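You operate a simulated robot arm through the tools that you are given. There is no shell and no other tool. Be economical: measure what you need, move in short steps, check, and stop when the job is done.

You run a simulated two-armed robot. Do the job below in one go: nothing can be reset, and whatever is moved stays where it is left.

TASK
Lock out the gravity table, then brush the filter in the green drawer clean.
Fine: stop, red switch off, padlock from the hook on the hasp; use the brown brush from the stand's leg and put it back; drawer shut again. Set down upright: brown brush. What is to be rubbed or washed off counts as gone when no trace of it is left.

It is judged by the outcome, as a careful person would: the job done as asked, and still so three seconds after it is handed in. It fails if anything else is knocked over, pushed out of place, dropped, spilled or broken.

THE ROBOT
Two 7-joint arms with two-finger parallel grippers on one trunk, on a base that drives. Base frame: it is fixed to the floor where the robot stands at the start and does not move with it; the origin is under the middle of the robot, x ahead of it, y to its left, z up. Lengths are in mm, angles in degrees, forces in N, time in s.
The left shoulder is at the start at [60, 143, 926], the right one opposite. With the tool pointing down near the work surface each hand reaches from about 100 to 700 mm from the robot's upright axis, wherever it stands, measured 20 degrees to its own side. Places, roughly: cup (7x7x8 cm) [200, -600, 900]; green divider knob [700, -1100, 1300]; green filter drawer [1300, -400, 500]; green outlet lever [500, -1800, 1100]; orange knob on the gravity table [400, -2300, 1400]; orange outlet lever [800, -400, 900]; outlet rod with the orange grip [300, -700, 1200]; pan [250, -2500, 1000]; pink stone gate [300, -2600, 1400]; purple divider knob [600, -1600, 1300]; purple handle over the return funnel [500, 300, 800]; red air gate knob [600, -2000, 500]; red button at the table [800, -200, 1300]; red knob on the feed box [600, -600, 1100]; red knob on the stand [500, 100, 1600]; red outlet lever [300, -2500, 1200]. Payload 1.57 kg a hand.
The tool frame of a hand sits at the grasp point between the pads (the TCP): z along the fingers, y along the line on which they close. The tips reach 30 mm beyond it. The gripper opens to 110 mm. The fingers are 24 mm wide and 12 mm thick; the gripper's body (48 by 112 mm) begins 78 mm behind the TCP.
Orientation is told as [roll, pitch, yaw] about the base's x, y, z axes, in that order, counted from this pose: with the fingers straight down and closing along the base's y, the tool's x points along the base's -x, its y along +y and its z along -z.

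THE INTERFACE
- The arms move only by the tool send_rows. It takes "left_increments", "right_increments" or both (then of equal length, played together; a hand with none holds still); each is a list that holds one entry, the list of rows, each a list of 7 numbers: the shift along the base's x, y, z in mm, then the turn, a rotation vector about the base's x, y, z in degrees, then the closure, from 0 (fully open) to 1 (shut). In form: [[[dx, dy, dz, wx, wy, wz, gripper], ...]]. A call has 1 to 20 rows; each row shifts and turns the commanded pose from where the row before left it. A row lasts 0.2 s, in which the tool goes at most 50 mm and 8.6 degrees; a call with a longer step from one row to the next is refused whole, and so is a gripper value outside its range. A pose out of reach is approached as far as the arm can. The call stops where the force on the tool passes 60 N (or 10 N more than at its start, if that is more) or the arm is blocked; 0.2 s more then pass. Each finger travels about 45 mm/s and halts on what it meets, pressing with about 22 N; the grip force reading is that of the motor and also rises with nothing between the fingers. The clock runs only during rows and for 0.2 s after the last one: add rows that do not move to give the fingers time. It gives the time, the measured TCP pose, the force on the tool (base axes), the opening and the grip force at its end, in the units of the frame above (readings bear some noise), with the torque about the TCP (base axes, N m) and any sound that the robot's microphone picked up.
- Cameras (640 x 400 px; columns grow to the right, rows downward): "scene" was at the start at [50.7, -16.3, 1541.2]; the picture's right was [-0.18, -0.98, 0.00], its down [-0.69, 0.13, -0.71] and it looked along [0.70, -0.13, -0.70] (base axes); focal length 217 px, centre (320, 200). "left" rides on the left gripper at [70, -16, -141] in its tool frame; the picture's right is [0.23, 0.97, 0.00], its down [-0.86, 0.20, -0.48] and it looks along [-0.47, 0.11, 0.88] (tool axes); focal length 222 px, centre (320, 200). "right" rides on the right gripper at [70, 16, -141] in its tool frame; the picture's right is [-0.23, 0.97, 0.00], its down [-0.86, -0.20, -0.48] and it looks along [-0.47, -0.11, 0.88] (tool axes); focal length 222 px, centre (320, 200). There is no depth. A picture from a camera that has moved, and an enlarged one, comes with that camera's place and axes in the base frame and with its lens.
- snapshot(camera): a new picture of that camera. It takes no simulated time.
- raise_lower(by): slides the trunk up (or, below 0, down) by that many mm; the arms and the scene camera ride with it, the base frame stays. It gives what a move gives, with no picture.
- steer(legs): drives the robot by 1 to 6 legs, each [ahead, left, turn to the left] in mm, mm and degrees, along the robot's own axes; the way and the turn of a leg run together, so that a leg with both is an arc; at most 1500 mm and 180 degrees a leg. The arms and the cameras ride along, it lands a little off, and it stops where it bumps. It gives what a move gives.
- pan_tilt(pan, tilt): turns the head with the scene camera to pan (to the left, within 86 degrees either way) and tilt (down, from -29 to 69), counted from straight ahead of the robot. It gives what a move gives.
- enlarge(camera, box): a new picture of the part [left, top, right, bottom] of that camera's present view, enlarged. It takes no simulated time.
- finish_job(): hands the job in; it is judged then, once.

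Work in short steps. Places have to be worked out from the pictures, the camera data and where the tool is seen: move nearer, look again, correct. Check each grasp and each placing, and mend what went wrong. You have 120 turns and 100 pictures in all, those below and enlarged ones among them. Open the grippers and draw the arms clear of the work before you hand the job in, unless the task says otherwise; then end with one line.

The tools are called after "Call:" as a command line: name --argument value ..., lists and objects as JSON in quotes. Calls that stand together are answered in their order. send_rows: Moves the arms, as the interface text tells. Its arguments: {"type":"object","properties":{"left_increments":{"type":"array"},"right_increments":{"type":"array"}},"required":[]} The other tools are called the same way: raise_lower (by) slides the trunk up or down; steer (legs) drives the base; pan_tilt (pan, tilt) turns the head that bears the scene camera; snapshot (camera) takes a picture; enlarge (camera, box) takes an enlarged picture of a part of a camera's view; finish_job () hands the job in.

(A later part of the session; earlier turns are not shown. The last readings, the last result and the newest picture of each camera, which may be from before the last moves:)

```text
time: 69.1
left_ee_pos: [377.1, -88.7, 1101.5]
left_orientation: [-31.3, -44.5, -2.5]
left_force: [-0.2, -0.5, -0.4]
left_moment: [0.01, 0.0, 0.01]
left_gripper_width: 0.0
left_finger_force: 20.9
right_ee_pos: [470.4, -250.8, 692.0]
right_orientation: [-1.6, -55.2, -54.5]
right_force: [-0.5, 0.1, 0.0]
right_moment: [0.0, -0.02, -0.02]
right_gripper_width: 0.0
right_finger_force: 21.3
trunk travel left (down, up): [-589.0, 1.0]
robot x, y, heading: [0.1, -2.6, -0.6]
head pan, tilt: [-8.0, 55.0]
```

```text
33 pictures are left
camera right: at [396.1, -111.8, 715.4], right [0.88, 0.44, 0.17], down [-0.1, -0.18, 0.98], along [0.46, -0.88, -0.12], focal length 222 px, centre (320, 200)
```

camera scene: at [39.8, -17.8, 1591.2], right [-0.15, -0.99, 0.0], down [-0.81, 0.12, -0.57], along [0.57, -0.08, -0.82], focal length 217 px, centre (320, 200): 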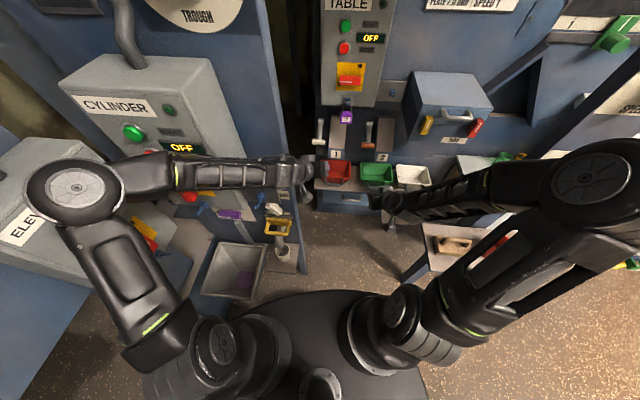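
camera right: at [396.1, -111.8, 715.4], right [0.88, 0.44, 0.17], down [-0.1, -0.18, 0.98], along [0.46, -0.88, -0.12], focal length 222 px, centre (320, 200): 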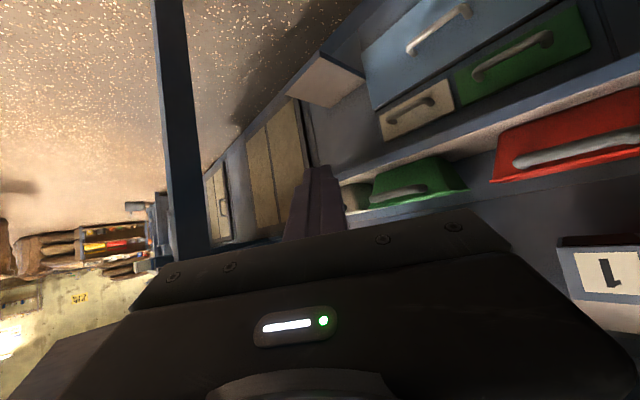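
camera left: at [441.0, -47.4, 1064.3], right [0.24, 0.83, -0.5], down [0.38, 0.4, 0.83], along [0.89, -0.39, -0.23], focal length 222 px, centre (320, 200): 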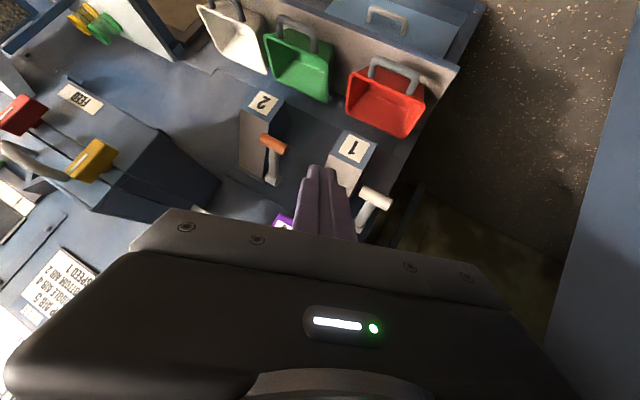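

No brush on this side. I swing the right hand to look left at the stand's leg from the gap side.

Call:
send_rows --right_increments '[[[0, 4, 5, 0, 0, 8, 1], [0, 4, 5, 0, 0, 8, 1], [0, 4, 5, 0, 0, 8, 1], [0, 4, 5, 0, 0, 8, 1], [0, 4, 5, 0, 0, 8, 1], [0, 4, 5, 0, 0, 8, 1], [0, 4, 5, 0, 0, 8, 1], [0, 4, 0, 0, 0, 8, 1], [0, 4, 0, 0, 0, 8, 1], [0, 4, 0, 0, 0, 8, 1], [0, 0, 0, 0, 0, 8, 1], [0, 0, 0, 0, 0, 8, 1], [0, 0, 0, 0, 0, 8, 1], [0, 0, 0, 0, 0, 8, 1]]]'

Call:
snapshot --camera "right"

```text
time: 72.1
left_ee_pos: [377.0, -88.9, 1101.8]
left_orientation: [-31.3, -44.5, -2.6]
left_force: [0.0, 0.3, 0.0]
left_moment: [0.0, 0.03, 0.03]
left_gripper_width: 0.2
left_finger_force: 20.8
right_ee_pos: [470.4, -210.0, 726.5]
right_orientation: [-1.5, -55.2, 57.5]
right_force: [-0.7, -0.3, 0.1]
right_moment: [-0.03, -0.02, -0.01]
right_gripper_width: 0.1
right_finger_force: 21.3
trunk travel left (down, up): [-589.0, 1.0]
robot x, y, heading: [0.4, -5.5, -0.2]
head pan, tilt: [-8.0, 55.0]
```

```text
32 pictures are left
camera right: at [369.7, -331.8, 749.3], right [-0.74, 0.65, 0.17], down [0.21, -0.02, 0.98], along [0.64, 0.76, -0.12], focal length 222 px, centre (320, 200)
```

right: 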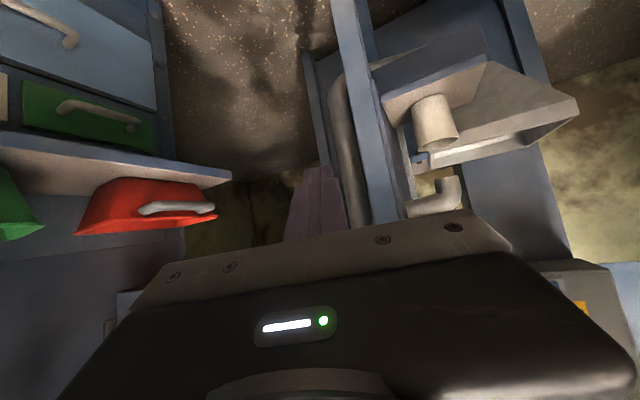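

I zoom in on the stand's legs and posts in this view.

Call:
enlarge --camera "right" --box '[280, 0, 580, 230]'

```text
1.74 times, centred on (430, 115) of right
camera zoom: at [369.7, -331.8, 749.3], right [-0.74, 0.65, 0.17], down [0.21, -0.02, 0.98], along [0.64, 0.76, -0.12], focal length 386 px, centre (129, 348)
```

zoom: 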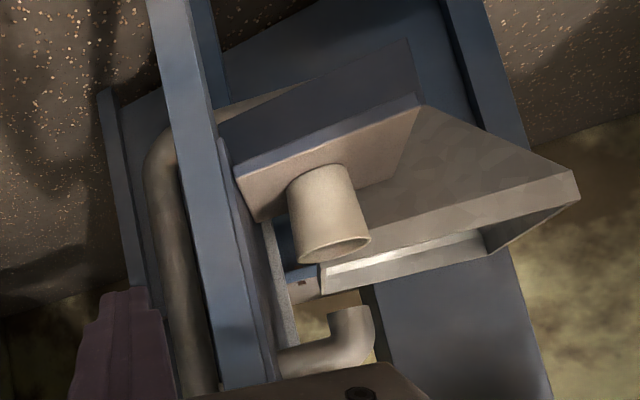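

No brush on these legs. I raise the right hand, back the robot off 350 mm and take a wider look.

Call:
send_rows --right_increments '[[[0, 0, 25, 0, 0, -8, 1], [0, 0, 25, 0, 0, -8, 1], [0, 0, 25, 0, 0, -8, 1], [0, 0, 25, 0, 0, -8, 1], [0, -5, 25, 0, 0, -8, 1], [0, -5, 25, 0, 0, -8, 1], [0, -5, 25, 0, 0, -8, 1], [-10, -5, 25, 0, 3, 0, 1], [-10, -5, 25, 0, 3, 0, 1], [-10, -5, 25, 0, 3, 0, 1]]]'

Call:
steer --legs '[[-350, 0, 0]]'

Call:
pan_tilt --pan -35 --tilt 35

Call:
snapshot --camera "scene"

```text
time: 74.3
left_ee_pos: [374.6, -87.7, 1102.7]
left_orientation: [-31.3, -44.6, -2.7]
left_force: [0.4, -0.5, 0.2]
left_moment: [0.0, -0.01, 0.0]
left_gripper_width: 0.0
left_finger_force: 21.7
right_ee_pos: [482.1, -247.6, 963.8]
right_orientation: [-1.1, -46.0, 1.3]
right_force: [-0.1, 0.7, -0.4]
right_moment: [-0.02, 0.0, 0.02]
right_gripper_width: 0.0
right_finger_force: 21.3
right hand out of reach, approached as far as the arm can: row 7, 8, 9, 10
trunk travel left (down, up): [-589.0, 1.0]
robot x, y, heading: [0.5, -1.4, -0.5]
head pan, tilt: [-8.0, 55.0]
```

```text
time: 76.6
left_ee_pos: [24.6, -85.7, 1103.0]
left_orientation: [-31.3, -44.6, -2.7]
left_force: [-0.1, 0.7, -0.1]
left_moment: [0.01, 0.0, -0.02]
left_gripper_width: 0.0
left_finger_force: 21.0
right_ee_pos: [131.9, -245.7, 963.8]
right_orientation: [-1.1, -46.1, 1.1]
right_force: [-0.3, 0.4, 0.1]
right_moment: [0.0, 0.03, -0.01]
right_gripper_width: 0.0
right_finger_force: 21.2
trunk travel left (down, up): [-589.0, 1.0]
robot x, y, heading: [-352.2, -0.0, -0.3]
head pan, tilt: [-8.0, 55.0]
```

```text
time: 77.5
left_ee_pos: [25.7, -86.7, 1103.2]
left_orientation: [-31.4, -44.5, -2.7]
left_force: [0.1, 0.9, -1.5]
left_moment: [0.0, 0.02, 0.01]
left_gripper_width: 0.0
left_finger_force: 21.0
right_ee_pos: [133.4, -246.4, 965.4]
right_orientation: [-1.2, -46.0, 1.3]
right_force: [-0.3, 0.3, -0.2]
right_moment: [-0.01, 0.0, 0.02]
right_gripper_width: 0.1
right_finger_force: 20.9
trunk travel left (down, up): [-589.0, 1.0]
robot x, y, heading: [-350.3, -1.5, -0.5]
head pan, tilt: [-35.0, 35.0]
```

```text
30 pictures are left
camera scene: at [-309.1, -51.6, 1619.3], right [-0.58, -0.82, 0.0], down [-0.47, 0.33, -0.82], along [0.67, -0.47, -0.57], focal length 217 px, centre (320, 200)
```

scene: 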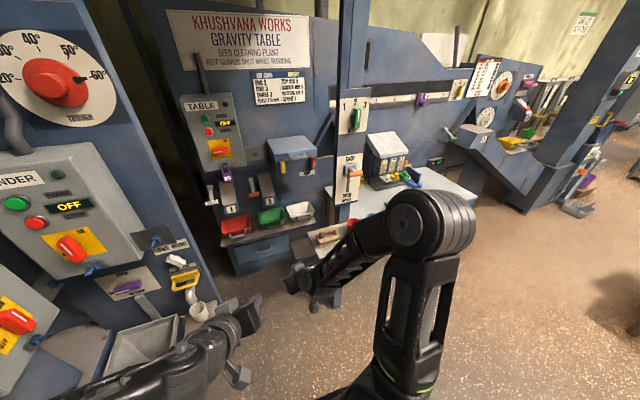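

A control post/stand with a bench is seen right of the table, lower part hidden by the right arm. I fold the right arm away and zoom there.

Call:
send_rows --right_increments '[[[-15, 20, 30, 0, 0, 0, 1], [-15, 20, 30, 0, 0, 0, 1], [-10, 20, 30, 0, 0, 0, 1], [0, 20, 30, 0, 0, 0, 1], [0, 20, 20, 0, 0, 0, 1]]]'

Call:
pan_tilt --pan -38 --tilt 45

Call:
enlarge --camera "scene" --box '[220, 60, 480, 300]'

```text
time: 78.7
left_ee_pos: [25.6, -85.2, 1102.1]
left_orientation: [-31.3, -44.6, -2.7]
left_force: [-0.6, 0.5, 0.4]
left_moment: [0.01, 0.01, 0.01]
left_gripper_width: 0.1
left_finger_force: 21.5
right_ee_pos: [118.4, -150.0, 1109.8]
right_orientation: [-1.2, -46.0, 1.2]
right_force: [-0.3, 0.1, 1.0]
right_moment: [0.02, 0.0, 0.02]
right_gripper_width: 0.0
right_finger_force: 21.2
right hand out of reach, approached as far as the arm can: row 1, 2
trunk travel left (down, up): [-589.0, 1.0]
robot x, y, heading: [-349.9, -1.5, -0.3]
head pan, tilt: [-35.0, 35.0]
```

```text
time: 79.4
left_ee_pos: [25.9, -86.7, 1101.9]
left_orientation: [-31.3, -44.5, -2.7]
left_force: [0.1, 0.0, 0.0]
left_moment: [-0.01, 0.0, 0.02]
left_gripper_width: 0.1
left_finger_force: 21.6
right_ee_pos: [118.1, -148.6, 1107.7]
right_orientation: [-1.2, -46.0, 1.2]
right_force: [0.2, 1.1, -0.7]
right_moment: [0.02, -0.03, 0.02]
right_gripper_width: 0.2
right_finger_force: 21.2
trunk travel left (down, up): [-589.0, 1.0]
robot x, y, heading: [-349.1, -0.1, -0.2]
head pan, tilt: [-38.0, 45.0]
```

```text
1.67 times, centred on (350, 180) of scene
camera zoom: at [-317.1, -51.1, 1604.6], right [-0.62, -0.78, 0.0], down [-0.55, 0.44, -0.71], along [0.55, -0.44, -0.71], focal length 362 px, centre (270, 233)
```

zoom: 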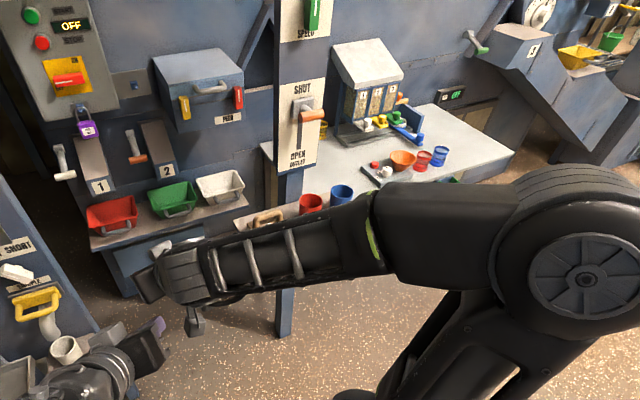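

The "stand" is the frame whose leg carries the shelf with the brown block brush (at about [282,-532,870]). First I open the drawer: lower the trunk here in free space, then stretch the right arm low and forward.

Call:
raise_lower --by -430

Call:
send_rows --right_increments '[[[20, 0, -20, 0, -7.5, -2, 1], [20, 0, -20, 0, -7.5, -2, 1], [20, 0, -20, 0, -7.5, -2, 0.8], [25, 0, -20, 0, -7.5, -2, 0.6], [25, 0, -20, 0, -7.5, -2, 0.5], [30, -5, -20, 0, -6.5, -2, 0.5], [35, -10, -20, 0, 0, -1, 0.5], [35, -10, -20, 0, 0, 0, 0.5], [35, -10, -20, 0, 0, 0, 0.5], [35, 0, -10, 0, 0, 0, 0.5]]]' --left_increments '[[[-10, 10, 35, 0, 4, 0, 1], [-10, 10, 35, 0, 4, 0, 1], [-10, 10, 35, 0, 4, 0, 1], [-10, 10, 35, 0, 4, 0, 1], [-10, 10, 35, 0, 4, 0, 1], [-10, 10, 35, 0, 4, 0, 1], [0, 10, 35, 0, 4, 0, 1], [0, 10, 30, 0, 4, 0, 1], [0, 10, 30, 0, 4, 0, 1], [0, 0, 0, 0, 0, 0, 1]]]'

Call:
pan_tilt --pan -15 --tilt 35

Call:
snapshot --camera "scene"

```text
refused: -430 is not a number from -400 to 400
```

```text
time: 81.6
left_ee_pos: [-39.1, -8.3, 1369.4]
left_orientation: [-33.9, -8.9, -1.6]
left_force: [-0.4, 0.3, -0.4]
left_moment: [0.01, -0.02, 0.03]
left_gripper_width: 0.0
left_finger_force: 21.7
left hand out of reach, approached as far as the arm can: row 9
right_ee_pos: [402.0, -184.3, 918.8]
right_orientation: [86.5, -86.5, -98.8]
right_force: [1.1, -0.9, -0.5]
right_moment: [0.0, -0.01, -0.04]
right_gripper_width: 55.1
right_finger_force: 0.1
right hand out of reach, approached as far as the arm can: row 2
trunk travel left (down, up): [-589.0, 1.0]
robot x, y, heading: [-351.7, 1.1, -0.5]
head pan, tilt: [-38.0, 45.0]
```

```text
time: 82.5
left_ee_pos: [-38.0, -6.8, 1367.6]
left_orientation: [-33.8, -9.0, -1.6]
left_force: [0.9, 0.5, -1.4]
left_moment: [0.0, -0.02, -0.02]
left_gripper_width: 0.0
left_finger_force: 20.8
right_ee_pos: [403.0, -183.6, 919.8]
right_orientation: [86.1, -86.5, -98.3]
right_force: [0.1, -1.3, 0.2]
right_moment: [0.02, 0.03, 0.01]
right_gripper_width: 55.1
right_finger_force: 0.1
trunk travel left (down, up): [-589.0, 1.0]
robot x, y, heading: [-356.0, -0.1, -0.3]
head pan, tilt: [-15.0, 35.0]
```

```text
28 pictures are left
camera scene: at [-296.0, -24.1, 1619.3], right [-0.27, -0.96, 0.0], down [-0.55, 0.15, -0.82], along [0.79, -0.22, -0.57], focal length 217 px, centre (320, 200)
```

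scene: 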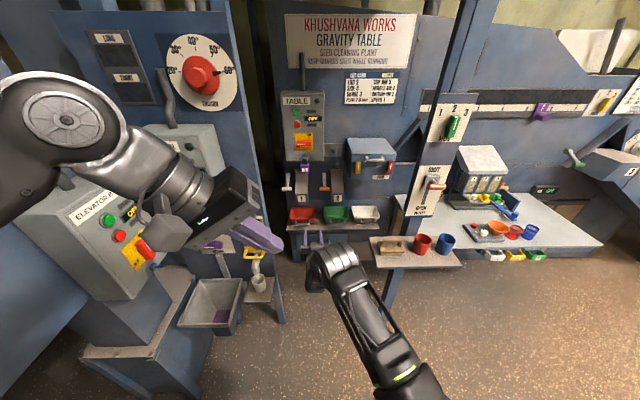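

The right arm is stretched and clear. I lower the trunk in two moves so the right hand comes to about z 460.

Call:
raise_lower --by -400

Call:
raise_lower --by -60

Call:
snapshot --camera "scene"

Call:
snapshot --camera "right"

```text
time: 86.3
left_ee_pos: [-28.5, -24.9, 961.8]
left_orientation: [-32.4, -8.2, -2.3]
left_force: [0.6, 0.4, 0.1]
left_moment: [0.04, 0.0, 0.0]
left_gripper_width: 0.0
left_finger_force: 20.9
right_ee_pos: [405.7, -196.6, 506.7]
right_orientation: [75.8, -85.8, -88.6]
right_force: [-0.2, 0.3, -0.2]
right_moment: [0.02, -0.02, -0.01]
right_gripper_width: 55.1
right_finger_force: 0.0
trunk travel left (down, up): [-189.0, 401.0]
robot x, y, heading: [-352.6, 0.5, -0.9]
head pan, tilt: [-15.0, 35.0]
```

```text
time: 87.3
left_ee_pos: [-38.5, -6.2, 909.0]
left_orientation: [-33.8, -9.0, -1.5]
left_force: [0.4, -0.2, 0.1]
left_moment: [0.0, -0.02, 0.0]
left_gripper_width: 0.2
left_finger_force: 21.7
right_ee_pos: [402.1, -182.9, 459.4]
right_orientation: [86.2, -86.5, -98.4]
right_force: [0.2, 0.8, 0.4]
right_moment: [0.03, -0.01, 0.01]
right_gripper_width: 55.1
right_finger_force: 0.0
trunk travel left (down, up): [-129.0, 461.0]
robot x, y, heading: [-354.1, 0.3, -0.1]
head pan, tilt: [-15.0, 35.0]
```

```text
27 pictures are left
camera scene: at [-296.7, -24.0, 1159.3], right [-0.26, -0.96, 0.0], down [-0.55, 0.15, -0.82], along [0.79, -0.22, -0.57], focal length 217 px, centre (320, 200)
```

scene: 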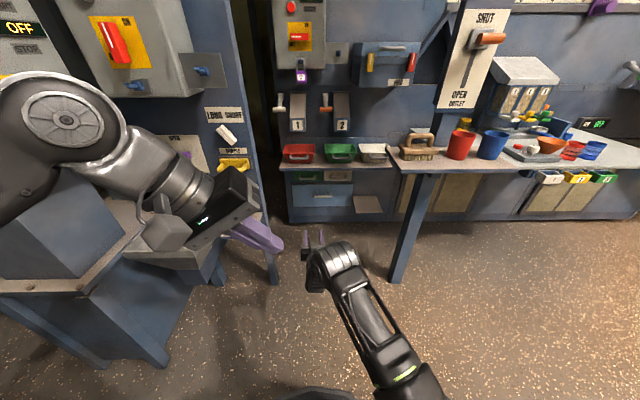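

```text
26 pictures are left
camera right: at [266.9, -133.7, 390.4], right [0.2, 0.94, 0.29], down [-0.52, -0.15, 0.84], along [0.83, -0.32, 0.46], focal length 222 px, centre (320, 200)
```

right: 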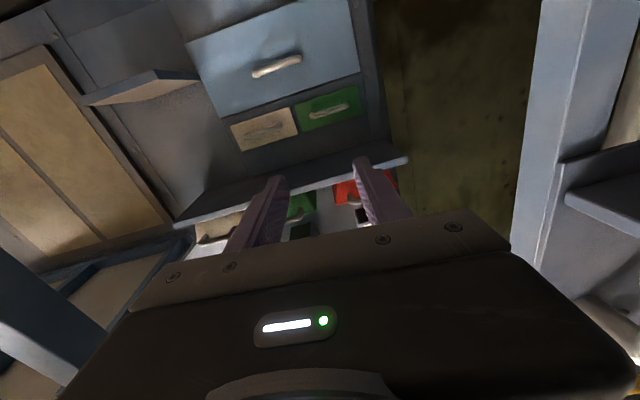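

Drawer handle now measured at about [955,-279,464]. Before driving in, I tuck the left arm back.

Call:
send_rows --left_increments '[[[-18, 8, -15, 0, 0, 0, 1], [-18, 8, -15, 0, 0, 0, 1], [-18, 8, -15, 0, 0, 0, 1], [-18, 8, -15, 0, 0, 0, 1], [-18, 8, -15, 0, 0, 0, 1], [-18, 8, -15, 0, 0, 0, 1], [-18, 8, -15, 0, 0, 0, 1], [-18, 8, -15, 0, 0, 0, 1], [0, 0, 0, 0, 0, 0, 1]]]'

Call:
pan_tilt --pan 10 --tilt 40

Call:
snapshot --camera "scene"

```text
time: 89.3
left_ee_pos: [-151.7, 20.5, 772.8]
left_orientation: [-33.8, -8.8, -1.5]
left_force: [-0.4, 0.0, 0.3]
left_moment: [0.0, 0.01, 0.0]
left_gripper_width: 0.1
left_finger_force: 21.1
left hand out of reach, approached as far as the arm can: row 4, 5, 6, 7, 8
right_ee_pos: [402.5, -182.9, 458.9]
right_orientation: [86.1, -86.5, -98.3]
right_force: [-0.3, 0.6, 1.2]
right_moment: [0.04, -0.03, -0.01]
right_gripper_width: 55.2
right_finger_force: 0.0
trunk travel left (down, up): [-129.0, 461.0]
robot x, y, heading: [-350.7, -1.0, -0.1]
head pan, tilt: [-15.0, 35.0]
```

```text
time: 90.2
left_ee_pos: [-152.1, 20.8, 772.8]
left_orientation: [-33.9, -8.9, -1.5]
left_force: [-1.4, 0.5, 0.7]
left_moment: [0.0, 0.03, -0.01]
left_gripper_width: 0.0
left_finger_force: 21.1
right_ee_pos: [402.4, -184.2, 459.4]
right_orientation: [86.0, -86.4, -98.3]
right_force: [0.1, 0.1, 1.3]
right_moment: [-0.03, 0.01, -0.01]
right_gripper_width: 55.2
right_finger_force: 0.1
trunk travel left (down, up): [-129.0, 461.0]
robot x, y, heading: [-352.9, 0.2, -0.1]
head pan, tilt: [10.0, 40.0]
```

```text
25 pictures are left
camera scene: at [-297.0, 13.5, 1151.8], right [0.17, -0.99, 0.0], down [-0.63, -0.11, -0.77], along [0.76, 0.13, -0.64], focal length 217 px, centre (320, 200)
```

scene: 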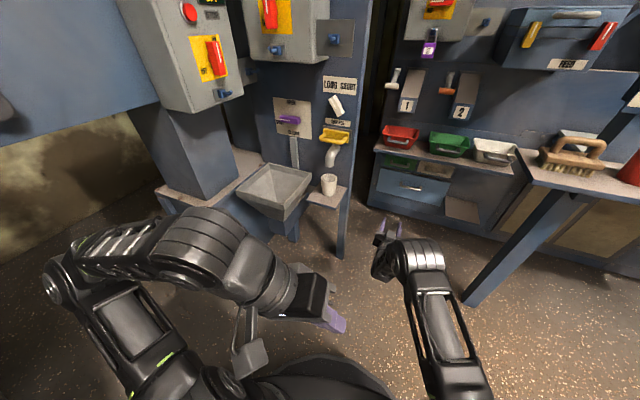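

The brush stands bristles-down on the shelf at the leg. The left arm would meet the funnel, so I swing the left hand out to the robot's left side.

Call:
send_rows --left_increments '[[[-8, 38, 4, 0, 0, 0, 1], [-8, 38, 4, 0, 0, 0, 1], [-8, 38, 4, 0, 0, 0, 1], [-8, 38, 4, 0, 0, 0, 1], [-8, 38, 4, 0, 0, 0, 1], [-8, 38, 4, 0, 0, 0, 1], [-8, 38, 4, 0, 0, 0, 1], [-8, 38, 4, 0, 0, 0, 1], [0, 0, 0, 0, 0, 0, 1]]]'

Call:
steer --legs '[[240, -75, 0]]'

Call:
snapshot --camera "scene"

```text
time: 92.2
left_ee_pos: [-64.7, 216.6, 714.7]
left_orientation: [-33.8, -8.9, -1.5]
left_force: [-0.4, 0.3, 0.9]
left_moment: [-0.03, 0.05, 0.0]
left_gripper_width: 0.0
left_finger_force: 21.1
left hand out of reach, approached as far as the arm can: row 1, 2, 3, 4, 5, 6, 7, 8
right_ee_pos: [402.9, -182.7, 458.8]
right_orientation: [86.0, -86.5, -98.3]
right_force: [-0.3, 0.3, -1.0]
right_moment: [-0.03, -0.01, -0.03]
right_gripper_width: 55.1
right_finger_force: 0.0
trunk travel left (down, up): [-129.0, 461.0]
robot x, y, heading: [-349.6, -1.5, -0.4]
head pan, tilt: [10.0, 40.0]
```

```text
time: 94.0
left_ee_pos: [169.0, 143.4, 714.5]
left_orientation: [-33.8, -9.0, -1.1]
left_force: [0.6, 0.1, -0.1]
left_moment: [0.04, 0.01, 0.03]
left_gripper_width: 0.0
left_finger_force: 21.8
right_ee_pos: [638.7, -255.0, 459.3]
right_orientation: [86.1, -86.5, -98.0]
right_force: [0.1, -0.8, 0.0]
right_moment: [0.0, 0.03, 0.0]
right_gripper_width: 55.1
right_finger_force: 0.0
trunk travel left (down, up): [-129.0, 461.0]
robot x, y, heading: [-117.8, -75.9, -0.1]
head pan, tilt: [10.0, 40.0]
```

```text
24 pictures are left
camera scene: at [-61.7, -61.2, 1151.8], right [0.17, -0.99, 0.0], down [-0.63, -0.11, -0.77], along [0.75, 0.13, -0.64], focal length 217 px, centre (320, 200)
```

scene: 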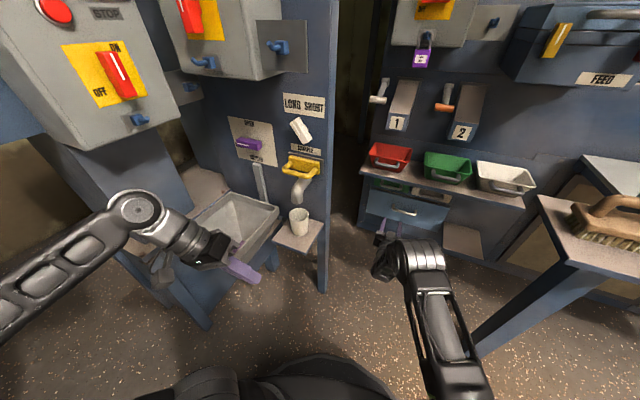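

Clear so far, but the left hand is near the funnel; I draw it back and up before the last 200 mm.

Call:
send_rows --left_increments '[[[-20, 0, 25, 4, 0, 0, 1], [-20, 0, 25, 4, 0, 0, 1], [-20, 0, 25, 4, 0, 0, 1], [-20, 0, 25, 4, 0, 0, 1], [-20, 0, 25, 4, 0, 0, 1], [-20, 0, 25, 4, 0, 0, 1], [-20, 0, 25, 4, 0, 0, 1], [-10, 0, 25, 4, 0, 0, 1], [0, 0, 25, 0, 0, 0, 1], [0, 0, 25, 0, 0, 0, 1]]]'

Call:
snapshot --camera "scene"

```text
time: 96.2
left_ee_pos: [241.4, 56.5, 729.6]
left_orientation: [-1.6, -7.1, -5.8]
left_force: [-0.6, -0.3, -0.4]
left_moment: [-0.01, -0.03, 0.0]
left_gripper_width: 0.0
left_finger_force: 21.3
left hand out of reach, approached as far as the arm can: row 1, 2, 3, 4, 5, 6, 7, 8, 9, 10
right_ee_pos: [639.0, -255.1, 458.4]
right_orientation: [85.9, -86.4, -97.9]
right_force: [-0.6, -0.1, -0.7]
right_moment: [-0.01, 0.03, -0.02]
right_gripper_width: 55.1
right_finger_force: 0.0
trunk travel left (down, up): [-129.0, 461.0]
robot x, y, heading: [-114.2, -70.3, 0.0]
head pan, tilt: [10.0, 40.0]
```

```text
23 pictures are left
camera scene: at [-61.6, -61.2, 1151.8], right [0.17, -0.99, 0.0], down [-0.63, -0.11, -0.77], along [0.75, 0.13, -0.64], focal length 217 px, centre (320, 200)
```

scene: 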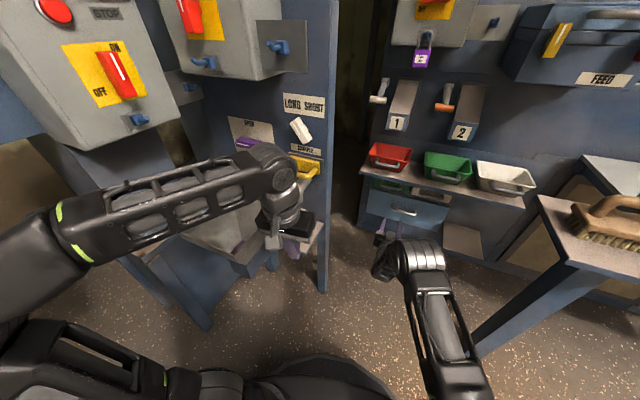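

The left hand's command had run out of its reachable zone; I bring it to a compact tool-down pose in front of the torso, a few rows first.

Call:
send_rows --left_increments '[[[15.8, -21.2, -39.4, 0, 0, 0, 1], [15.8, -21.2, -39.4, 0, 0, 0, 1], [15.8, -21.2, -39.4, 0, 0, 0, 1], [15.8, -21.2, -39.4, 0, 0, 0, 1]]]'

```text
time: 97.2
left_ee_pos: [305.7, -27.8, 571.1]
left_orientation: [-1.6, -7.1, -5.8]
left_force: [-0.5, -0.3, 0.4]
left_moment: [-0.02, 0.02, 0.02]
left_gripper_width: 0.0
left_finger_force: 21.3
right_ee_pos: [639.2, -254.1, 459.3]
right_orientation: [86.1, -86.4, -97.8]
right_force: [0.1, -0.5, 0.4]
right_moment: [0.0, 0.02, 0.0]
right_gripper_width: 54.8
right_finger_force: 0.1
trunk travel left (down, up): [-129.0, 461.0]
robot x, y, heading: [-117.2, -76.6, -0.1]
head pan, tilt: [10.0, 40.0]
```

Commands follow the measured pose; now straight back toward the torso.

Call:
send_rows --left_increments '[[[-36, 4, -3, 0, 0, 0, 1], [-36, 4, -3, 0, 0, 0, 1], [-36, 4, -3, 0, 0, 0, 1], [-36, 4, -3, 0, 0, 0, 1], [-36, 4, -3, 0, 0, 0, 1], [-36, 4, 0, 0, 0, 0, 1]]]'

Call:
pan_tilt --pan 25 --tilt 50

Call:
snapshot --camera "scene"

```text
time: 98.6
left_ee_pos: [122.1, -32.4, 583.8]
left_orientation: [-1.5, -6.9, -5.8]
left_force: [0.1, -0.2, 0.8]
left_moment: [0.02, 0.02, -0.01]
left_gripper_width: 0.0
left_finger_force: 21.8
left hand out of reach, approached as far as the arm can: row 5, 6
right_ee_pos: [638.3, -255.9, 459.3]
right_orientation: [85.8, -86.5, -97.8]
right_force: [0.0, 0.0, -0.6]
right_moment: [-0.01, -0.05, 0.03]
right_gripper_width: 55.2
right_finger_force: 0.1
trunk travel left (down, up): [-129.0, 461.0]
robot x, y, heading: [-118.3, -77.4, -0.0]
head pan, tilt: [10.0, 40.0]
```

```text
time: 99.4
left_ee_pos: [122.6, -32.7, 582.9]
left_orientation: [-1.5, -6.9, -5.8]
left_force: [0.3, 0.3, 0.0]
left_moment: [0.01, 0.0, -0.01]
left_gripper_width: 0.1
left_finger_force: 21.2
right_ee_pos: [637.8, -254.7, 457.4]
right_orientation: [86.0, -86.5, -97.9]
right_force: [0.6, -0.9, -0.8]
right_moment: [0.01, 0.03, -0.01]
right_gripper_width: 55.0
right_finger_force: 0.1
trunk travel left (down, up): [-129.0, 461.0]
robot x, y, heading: [-119.5, -72.7, 0.2]
head pan, tilt: [25.0, 50.0]
```

```text
22 pictures are left
camera scene: at [-75.5, -43.5, 1137.7], right [0.42, -0.91, 0.0], down [-0.69, -0.32, -0.64], along [0.58, 0.27, -0.77], focal length 217 px, centre (320, 200)
```

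scene: 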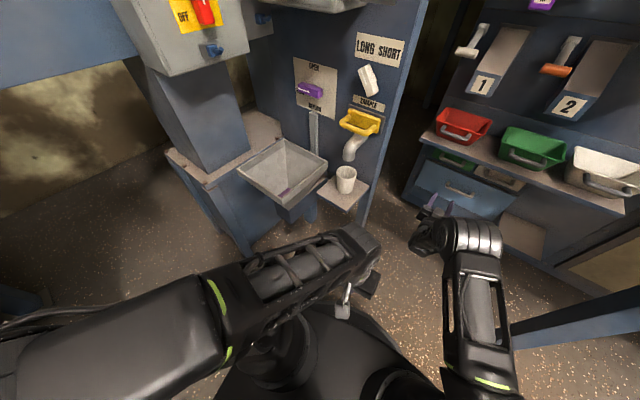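

Path looks clear by ~60+ mm for the left forearm; I drive forward 200 mm.

Call:
steer --legs '[[120, 0, 0], [80, 0, 0]]'

Call:
snapshot --camera "right"

```text
time: 101.3
left_ee_pos: [325.9, -34.9, 584.4]
left_orientation: [-1.5, -7.0, -6.0]
left_force: [-0.4, 0.2, -0.2]
left_moment: [0.02, -0.07, -0.01]
left_gripper_width: 0.0
left_finger_force: 21.5
right_ee_pos: [839.9, -257.4, 459.0]
right_orientation: [86.0, -86.5, -98.1]
right_force: [-0.3, 0.7, 0.3]
right_moment: [0.0, 0.0, -0.01]
right_gripper_width: 54.8
right_finger_force: 0.0
trunk travel left (down, up): [-129.0, 461.0]
robot x, y, heading: [89.9, -73.4, -0.3]
head pan, tilt: [25.0, 50.0]
```

```text
21 pictures are left
camera right: at [704.9, -208.6, 390.5], right [0.2, 0.94, 0.29], down [-0.52, -0.15, 0.84], along [0.83, -0.32, 0.45], focal length 222 px, centre (320, 200)
```

right: 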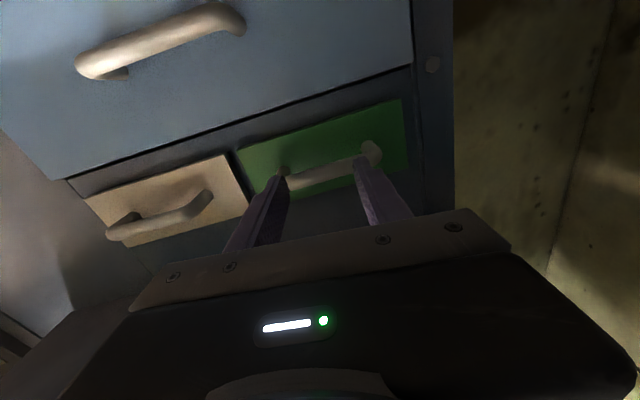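

The handle bar is horizontal at about [937,-277,482]; I roll the hand 90° so the fingers close vertically on it.

Call:
send_rows --right_increments '[[[0, 0, 2, -7.8, 1.76, 0, 0.5], [0, 0, 2, -7.8, 1.76, 0, 0.5], [0, 0, 2, -7.8, 1.76, 0, 0.5], [0, 0, 2, -7.8, 1.76, 0, 0.5], [0, 0, 2, -7.8, 1.76, 0, 0.5], [0, 0, 2, -7.8, 1.76, 0, 0.5], [0, 0, 2, -7.8, 1.76, 0, 0.5], [0, 0, 2, -7.8, 1.76, 0, 0.5], [0, 0, 2, -7.8, 1.76, 0, 0.5], [0, 0, 2, -7.8, 1.76, 0, 0.5], [0, 0, 2, -7.8, 1.76, 0, 0.5], [0, 0, 0, 0, 0, 0, 0.5]]]'

Call:
snapshot --camera "right"

```text
time: 103.9
left_ee_pos: [325.7, -33.8, 583.5]
left_orientation: [-1.4, -6.9, -6.0]
left_force: [-0.4, 0.3, -0.4]
left_moment: [0.01, 0.0, 0.0]
left_gripper_width: 0.0
left_finger_force: 21.4
right_ee_pos: [839.0, -257.1, 480.6]
right_orientation: [-89.3, -5.4, 77.0]
right_force: [0.1, -0.5, -0.2]
right_moment: [0.01, 0.02, -0.02]
right_gripper_width: 55.1
right_finger_force: 0.0
trunk travel left (down, up): [-129.0, 461.0]
robot x, y, heading: [85.8, -74.3, -0.0]
head pan, tilt: [25.0, 50.0]
```

```text
20 pictures are left
camera right: at [686.0, -292.4, 458.9], right [0.06, 0.31, -0.95], down [-0.28, 0.92, 0.28], along [0.96, 0.24, 0.14], focal length 222 px, centre (320, 200)
```

right: 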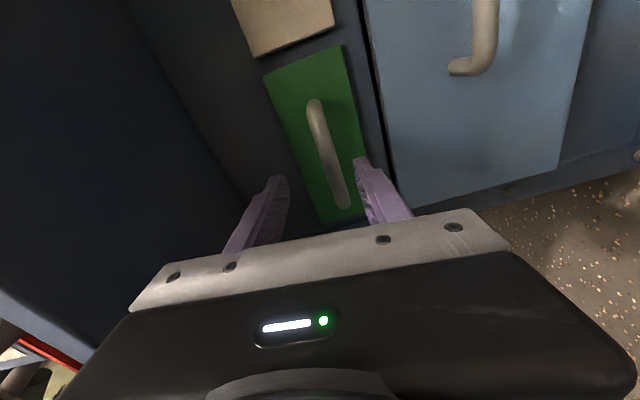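

Handle centre about [937,-273,470]; I advance with the fingers straddling it, to TCP x≈925, and close.

Call:
send_rows --right_increments '[[[22, -5, -3, 0, 0, 0, 0.5], [22, -5, -3, 0, 0, 0, 0.5], [20, -4, -2, 0, 0, 0, 0.5], [12, -2, -1, 0, 0, 0, 0.5], [9, -2, 0, 0, 0, 0, 0.5], [0, 0, 0, 0, 0, 0, 0.7], [0, 0, 0, 0, 0, 0, 0.9], [0, 0, 0, 0, 0, 0, 1], [0, 0, 0, 0, 0, 0, 1], [0, 0, 0, 0, 0, 0, 1]]]'

Call:
snapshot --camera "right"

```text
time: 105.0
left_ee_pos: [323.5, -33.7, 583.8]
left_orientation: [-1.5, -7.1, -6.0]
left_force: [0.1, 0.3, 0.0]
left_moment: [0.04, 0.0, 0.01]
left_gripper_width: 0.0
left_finger_force: 21.6
right_ee_pos: [911.5, -273.5, 470.0]
right_orientation: [-89.3, -5.5, 76.9]
right_force: [-23.7, 3.5, 6.9]
right_moment: [-0.31, -1.06, -0.41]
right_gripper_width: 61.1
right_finger_force: 3.3
trunk travel left (down, up): [-129.0, 461.0]
robot x, y, heading: [83.0, -74.3, -0.3]
head pan, tilt: [25.0, 50.0]
stopped in row 5 (right hand): the force on the tool passed its limit at 80 N (the readings are from after the stop); the commanded pose is now the measured one
```

```text
19 pictures are left
camera right: at [758.3, -307.9, 447.8], right [0.06, 0.31, -0.95], down [-0.28, 0.92, 0.29], along [0.96, 0.24, 0.14], focal length 222 px, centre (320, 200)
```

right: 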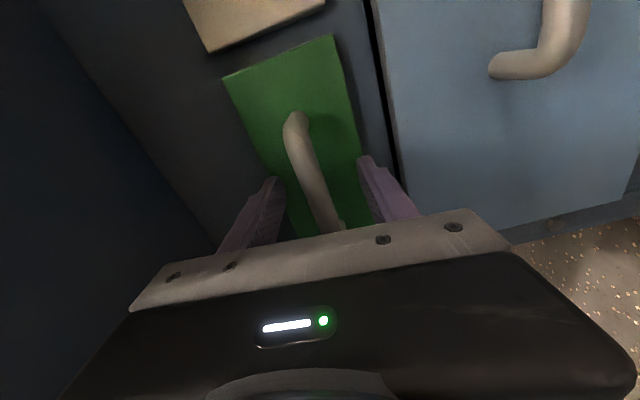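

The tips touched the drawer face (x≈941), so the bar is between the fingers; I back 4 mm and close.

Call:
send_rows --right_increments '[[[-4, 1, 0, 0, 0, 0, 0.5], [0, 0, 0, 0, 0, 0, 0.7], [0, 0, 0, 0, 0, 0, 0.9], [0, 0, 0, 0, 0, 0, 1], [0, 0, 0, 0, 0, 0, 1], [0, 0, 0, 0, 0, 0, 1]]]'

```text
time: 106.4
left_ee_pos: [324.2, -33.2, 583.5]
left_orientation: [-1.4, -6.9, -6.0]
left_force: [0.0, 0.6, -0.5]
left_moment: [0.01, 0.02, -0.01]
left_gripper_width: 0.0
left_finger_force: 21.2
right_ee_pos: [910.7, -273.6, 470.2]
right_orientation: [-89.3, -5.5, 76.9]
right_force: [3.6, -2.8, 12.4]
right_moment: [-0.72, 0.26, -0.13]
right_gripper_width: 18.2
right_finger_force: 32.6
trunk travel left (down, up): [-129.0, 461.0]
robot x, y, heading: [83.9, -77.0, -0.2]
head pan, tilt: [25.0, 50.0]
```

Bar gripped (18 mm). I pull the drawer out along the table's normal.

Call:
send_rows --right_increments '[[[-8, 1.8, 1, 0, 0, 0, 1], [-15, 3.4, 1, 0, 0, 0, 1], [-19.5, 4.4, 0, 0, 0, 0, 1], [-19.5, 4.4, 0, 0, 0, 0, 1], [-19.5, 4.4, 0, 0, 0, 0, 1], [-19.5, 4.4, 0, 0, 0, 0, 1], [-19.5, 4.4, 0, 0, 0, 0, 1], [-19.5, 4.4, 0, 0, 0, 0, 1], [-19.5, 4.4, 0, 0, 0, 0, 1], [-19.5, 4.4, 0, 0, 0, 0, 1]]]'

Call:
pan_tilt --pan -12 --tilt 45

Call:
enlarge --camera "scene" --box '[200, 0, 520, 240]'

```text
time: 108.6
left_ee_pos: [324.4, -33.4, 583.6]
left_orientation: [-1.6, -7.1, -6.0]
left_force: [0.6, -0.5, 0.2]
left_moment: [-0.01, 0.0, -0.01]
left_gripper_width: 0.1
left_finger_force: 21.0
right_ee_pos: [732.4, -228.3, 469.6]
right_orientation: [-89.1, -5.6, 77.4]
right_force: [10.0, 24.8, 7.2]
right_moment: [-0.83, 0.29, -0.07]
right_gripper_width: 18.3
right_finger_force: 33.0
trunk travel left (down, up): [-129.0, 461.0]
robot x, y, heading: [83.9, -70.5, -0.3]
head pan, tilt: [25.0, 50.0]
```

```text
time: 109.6
left_ee_pos: [323.8, -32.6, 583.9]
left_orientation: [-1.7, -7.0, -6.0]
left_force: [-0.7, -0.5, -0.2]
left_moment: [0.0, -0.02, 0.0]
left_gripper_width: 0.0
left_finger_force: 21.4
right_ee_pos: [731.2, -229.7, 469.4]
right_orientation: [-89.0, -5.4, 77.1]
right_force: [5.8, 26.1, 7.4]
right_moment: [-0.85, 0.27, -0.08]
right_gripper_width: 18.0
right_finger_force: 32.3
trunk travel left (down, up): [-129.0, 461.0]
robot x, y, heading: [84.8, -77.4, -0.4]
head pan, tilt: [-12.0, 45.0]
```

```text
1.67 times, centred on (360, 120) of scene
camera zoom: at [134.6, -92.1, 1144.6], right [-0.21, -0.98, 0.0], down [-0.69, 0.15, -0.71], along [0.69, -0.15, -0.71], focal length 362 px, centre (253, 333)
```

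zoom: 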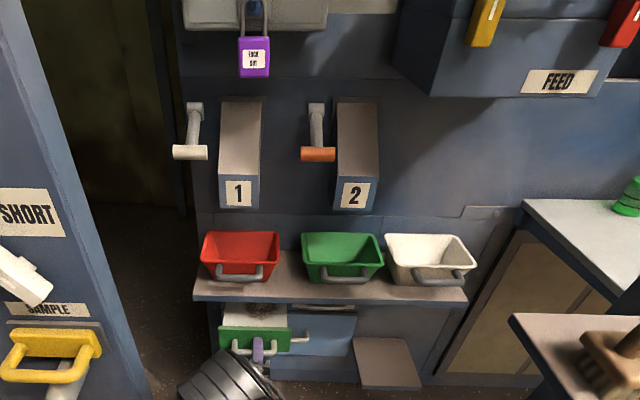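

The drawer is out ~180 mm and shows a filter with dark dirt. I pull a bit further to see if more is exposed, watching the force.

Call:
send_rows --right_increments '[[[0, 3, 0, 0, 0, 0, 1], [-15, 3.7, 0, 0, 0, 0, 1], [-15, 3.7, 0, 0, 0, 0, 1], [-15, 3.7, 0, 0, 0, 0, 1]]]'

Call:
snapshot --camera "right"

```text
time: 110.6
left_ee_pos: [323.8, -34.2, 584.1]
left_orientation: [-1.5, -7.0, -6.1]
left_force: [0.3, 0.5, 0.5]
left_moment: [-0.01, 0.01, 0.01]
left_gripper_width: 0.0
left_finger_force: 20.9
right_ee_pos: [686.2, -220.0, 469.6]
right_orientation: [-89.2, -5.4, 76.8]
right_force: [7.3, 7.0, 13.0]
right_moment: [-0.83, 0.35, 0.29]
right_gripper_width: 17.8
right_finger_force: 32.9
trunk travel left (down, up): [-129.0, 461.0]
robot x, y, heading: [86.5, -74.1, -0.5]
head pan, tilt: [-12.0, 45.0]
```

```text
17 pictures are left
camera right: at [531.5, -253.8, 448.4], right [0.06, 0.31, -0.95], down [-0.27, 0.92, 0.29], along [0.96, 0.24, 0.14], focal length 222 px, centre (320, 200)
```

right: 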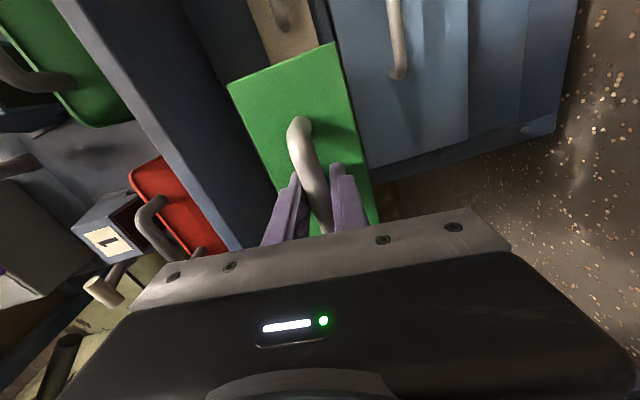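

Out ~225 mm. I release the handle, back the hand straight away, drive back 350 mm and raise the trunk 300 mm toward the brush's height.

Call:
send_rows --right_increments '[[[0, 0, 0, 0, 0, 0, 0.7], [0, 0, 0, 0, 0, 0, 0.5], [0, 0, 0, 0, 0, 0, 0.4], [-20, 4.5, 0, 0, 0, 0, 0.4], [-30, 7, 0, 0, 0, 0, 0.4], [-40, 9, 0, 0, 0, 0, 0.4], [-40, 0, 0, 0, 0, 0, 0.4]]]'

Call:
steer --legs '[[-350, 0, 0]]'

Call:
raise_lower --by 320

Call:
pan_tilt --pan -35 --tilt 40

Call:
enlarge --camera "scene" --box '[160, 60, 480, 300]'

```text
time: 112.1
left_ee_pos: [318.1, -18.9, 572.7]
left_orientation: [-1.4, -4.8, -3.4]
left_force: [0.5, -0.4, -0.4]
left_moment: [-0.02, 0.01, -0.03]
left_gripper_width: 0.0
left_finger_force: 21.1
right_ee_pos: [589.4, -283.5, 439.3]
right_orientation: [-85.2, -5.0, 65.1]
right_force: [-0.3, 0.0, 0.2]
right_moment: [0.0, 0.01, -0.03]
right_gripper_width: 65.7
right_finger_force: 0.0
trunk travel left (down, up): [-129.0, 461.0]
robot x, y, heading: [83.4, -76.7, -0.4]
head pan, tilt: [-12.0, 45.0]
stopped in row 7 (right hand): the arm was blocked; the commanded pose is now the measured one
```

```text
time: 114.3
left_ee_pos: [-31.3, -16.5, 572.9]
left_orientation: [-1.4, -4.8, -3.1]
left_force: [0.2, -0.1, -0.4]
left_moment: [-0.01, -0.02, -0.01]
left_gripper_width: 0.1
left_finger_force: 21.6
right_ee_pos: [240.4, -279.2, 437.0]
right_orientation: [-85.2, -5.1, 65.4]
right_force: [-0.3, -0.2, 0.3]
right_moment: [-0.02, 0.02, 0.0]
right_gripper_width: 66.4
right_finger_force: 0.1
trunk travel left (down, up): [-129.0, 461.0]
robot x, y, heading: [-265.7, -70.6, -0.1]
head pan, tilt: [-12.0, 45.0]
```

```text
time: 117.5
left_ee_pos: [-31.6, -15.7, 892.6]
left_orientation: [-1.4, -4.6, -3.0]
left_force: [0.4, -0.2, -0.6]
left_moment: [0.0, -0.03, 0.0]
left_gripper_width: 0.0
left_finger_force: 21.2
right_ee_pos: [240.1, -280.2, 758.6]
right_orientation: [-85.3, -5.0, 65.4]
right_force: [0.8, 0.6, 0.4]
right_moment: [-0.01, -0.04, -0.03]
right_gripper_width: 66.2
right_finger_force: 0.1
trunk travel left (down, up): [-449.0, 141.0]
robot x, y, heading: [-263.9, -74.9, 0.2]
head pan, tilt: [-12.0, 45.0]
```

```text
time: 118.4
left_ee_pos: [-31.1, -15.5, 892.5]
left_orientation: [-1.3, -4.6, -3.0]
left_force: [-0.1, 0.7, -1.0]
left_moment: [0.0, 0.0, -0.03]
left_gripper_width: 0.0
left_finger_force: 21.2
right_ee_pos: [240.7, -281.1, 758.7]
right_orientation: [-85.2, -5.1, 65.4]
right_force: [0.7, 0.0, -0.2]
right_moment: [-0.04, 0.02, -0.01]
right_gripper_width: 65.8
right_finger_force: 0.1
trunk travel left (down, up): [-449.0, 141.0]
robot x, y, heading: [-265.2, -74.1, 0.0]
head pan, tilt: [-35.0, 40.0]
```

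```text
1.67 times, centred on (320, 180) of scene
camera zoom: at [-223.9, -124.2, 1471.8], right [-0.57, -0.82, 0.0], down [-0.53, 0.37, -0.77], along [0.63, -0.44, -0.64], focal length 362 px, centre (320, 233)
```

zoom: 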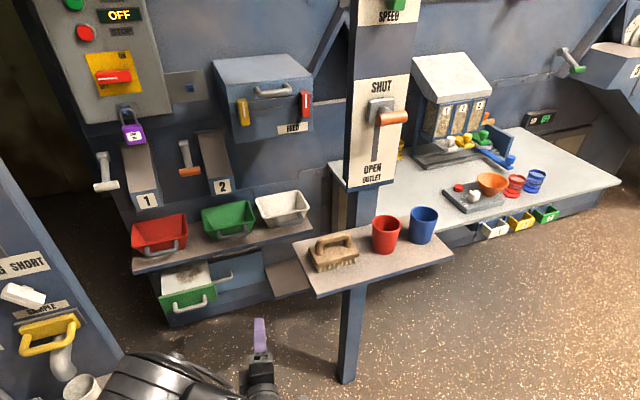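

The drawer shows the dirty filter; the brush stands on the shelf corner with its long axis about 18° off y. I move the robot back-right and put the right hand level behind the brush.

Call:
steer --legs '[[-150, -150, 0]]'

Call:
send_rows --right_increments '[[[0, 0, 40, -4, -0.9, 3.3, 0.4], [0, 0, 40, -4, -0.9, 3.3, 0.4], [5, -5, 40, 0, 0, 0, 0.4], [10, -10, 30, 0, 0, 0, 0.4], [15, -15, 15, 0, 0, 0, 0.4], [10, -10, 0, 0, 0, 0, 0.4], [0, 0, 0, 0, 0, 0, 0.4]]]'

Call:
snapshot --camera "right"

```text
time: 120.0
left_ee_pos: [-181.1, -169.3, 894.2]
left_orientation: [-1.4, -4.7, -3.1]
left_force: [0.5, -0.7, -0.2]
left_moment: [0.03, 0.0, 0.0]
left_gripper_width: 0.0
left_finger_force: 21.3
right_ee_pos: [91.2, -433.5, 759.1]
right_orientation: [-85.2, -5.0, 65.4]
right_force: [0.2, -0.2, 0.2]
right_moment: [0.01, -0.04, -0.04]
right_gripper_width: 65.9
right_finger_force: 0.0
trunk travel left (down, up): [-449.0, 141.0]
robot x, y, heading: [-413.4, -224.2, 0.2]
head pan, tilt: [-35.0, 40.0]
```

```text
time: 121.6
left_ee_pos: [-179.9, -168.7, 892.4]
left_orientation: [-1.5, -4.5, -3.1]
left_force: [-0.7, 0.4, -0.4]
left_moment: [-0.02, 0.01, -0.01]
left_gripper_width: 0.1
left_finger_force: 20.7
right_ee_pos: [132.7, -471.3, 923.3]
right_orientation: [-89.9, 1.7, 72.1]
right_force: [0.5, 0.4, -0.4]
right_moment: [0.01, -0.01, 0.02]
right_gripper_width: 65.7
right_finger_force: 0.0
trunk travel left (down, up): [-449.0, 141.0]
robot x, y, heading: [-415.0, -226.3, 0.1]
head pan, tilt: [-35.0, 40.0]
```

```text
15 pictures are left
camera right: at [-25.0, -495.4, 909.6], right [0.06, 0.19, -0.98], down [-0.19, 0.97, 0.17], along [0.98, 0.18, 0.09], focal length 222 px, centre (320, 200)
```

right: 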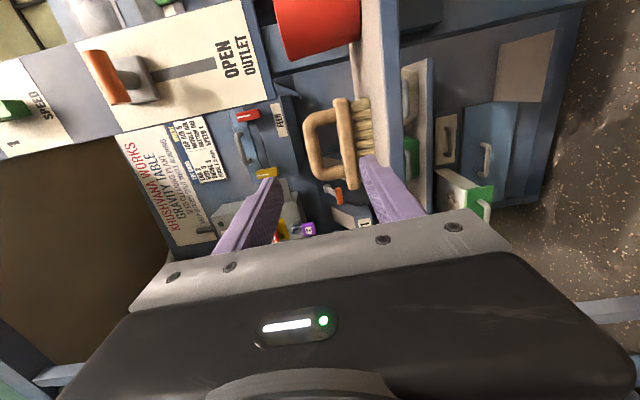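

The bar of the brush handle is at about [275,-513,933], block top ~897, shelf ~853. I set the opening to 36 mm and approach, then re-check height.

Call:
send_rows --right_increments '[[[18, -5.8, 3, 0, 0, 0, 0.6], [18, -5.8, 3, 0, 0, 0, 0.67], [18, -5.8, 3, 0, 0, 0, 0.67], [18, -5.8, 0, 0, 0, 0, 0.67], [0, 0, 0, 0, 0, 0, 0.67]]]'

Call:
enlarge --camera "right" --box '[220, 60, 460, 230]'

```text
time: 122.8
left_ee_pos: [-180.6, -169.8, 893.1]
left_orientation: [-1.5, -4.7, -3.1]
left_force: [0.8, -1.2, 0.5]
left_moment: [0.0, -0.01, 0.02]
left_gripper_width: 0.0
left_finger_force: 21.1
right_ee_pos: [204.2, -495.2, 932.3]
right_orientation: [-89.8, 1.8, 72.2]
right_force: [0.5, 0.3, 0.2]
right_moment: [-0.01, -0.04, 0.01]
right_gripper_width: 36.3
right_finger_force: 0.0
trunk travel left (down, up): [-449.0, 141.0]
robot x, y, heading: [-411.8, -228.0, 0.1]
head pan, tilt: [-35.0, 40.0]
```

```text
2.35 times, centred on (340, 145) of right
camera zoom: at [46.8, -519.6, 917.6], right [0.06, 0.19, -0.98], down [-0.19, 0.97, 0.17], along [0.98, 0.18, 0.09], focal length 523 px, centre (273, 329)
```

zoom: 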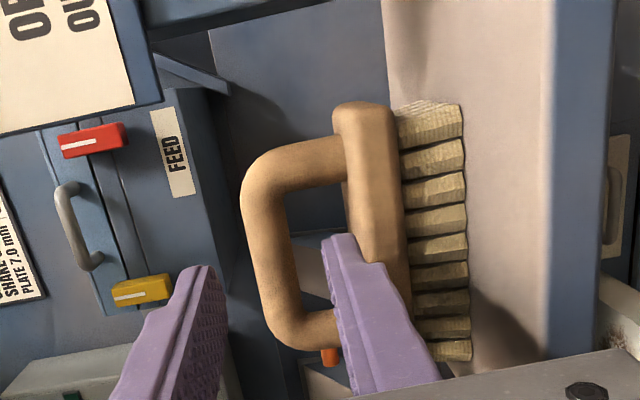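

Lower finger needs slightly more clearance to the block; I narrow to 32 mm, rise 3 mm, and slide in over the bar.

Call:
send_rows --right_increments '[[[0, 2, 3, 0, 0, 0, 0.71], [16, -5, 0, 0, 0, 0, 0.71], [16, -5, 0, 0, 0, 0, 0.71], [14, -4.5, 0, 0, 0, 0, 0.71], [12, -4, 0, 0, 0, 0, 0.71], [0, 0, 0, 0, 0, 0, 0.71]]]'

Call:
enlarge --camera "right" --box '[220, 60, 460, 230]'

```text
time: 124.2
left_ee_pos: [-181.7, -168.1, 893.5]
left_orientation: [-1.5, -4.7, -3.0]
left_force: [-0.6, 0.2, 0.4]
left_moment: [-0.02, 0.0, -0.01]
left_gripper_width: 0.0
left_finger_force: 21.1
right_ee_pos: [262.6, -511.2, 934.8]
right_orientation: [-89.8, 1.8, 72.1]
right_force: [-0.6, -0.1, -0.2]
right_moment: [0.01, 0.04, -0.01]
right_gripper_width: 32.1
right_finger_force: 0.0
trunk travel left (down, up): [-449.0, 141.0]
robot x, y, heading: [-412.9, -225.9, -0.0]
head pan, tilt: [-35.0, 40.0]
```

```text
2.35 times, centred on (340, 145) of right
camera zoom: at [105.3, -535.8, 921.1], right [0.06, 0.19, -0.98], down [-0.19, 0.97, 0.17], along [0.98, 0.18, 0.09], focal length 523 px, centre (273, 329)
```

zoom: 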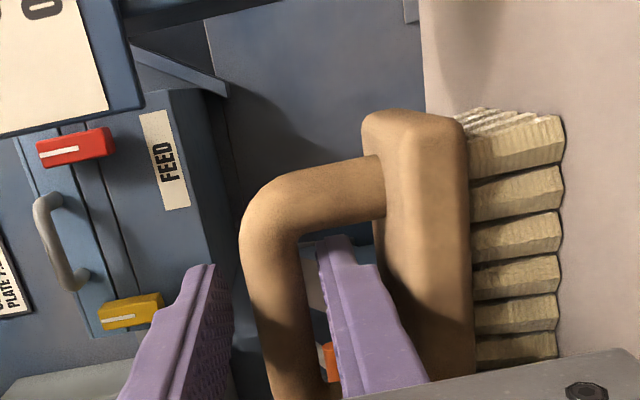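

The lower finger is inside the arch and the bar between the pads; 10 mm further and close.

Call:
send_rows --right_increments '[[[9, -3, 0, 0, 0, 0, 0.71], [0, 0, 0, 0, 0, 0, 0.85], [0, 0, 0, 0, 0, 0, 1], [0, 0, 0, 0, 0, 0, 1], [0, 0, 0, 0, 0, 0, 1]]]'

```text
time: 125.4
left_ee_pos: [-180.5, -168.3, 891.9]
left_orientation: [-1.4, -4.6, -3.0]
left_force: [-0.5, 1.1, 0.1]
left_moment: [0.0, -0.01, -0.01]
left_gripper_width: 0.0
left_finger_force: 21.3
right_ee_pos: [272.1, -514.0, 935.4]
right_orientation: [-90.0, 1.7, 72.1]
right_force: [-0.1, 0.0, 0.3]
right_moment: [-0.02, 0.01, 0.0]
right_gripper_width: 17.2
right_finger_force: 22.1
trunk travel left (down, up): [-449.0, 141.0]
robot x, y, heading: [-413.0, -223.0, -0.0]
head pan, tilt: [-35.0, 40.0]
```

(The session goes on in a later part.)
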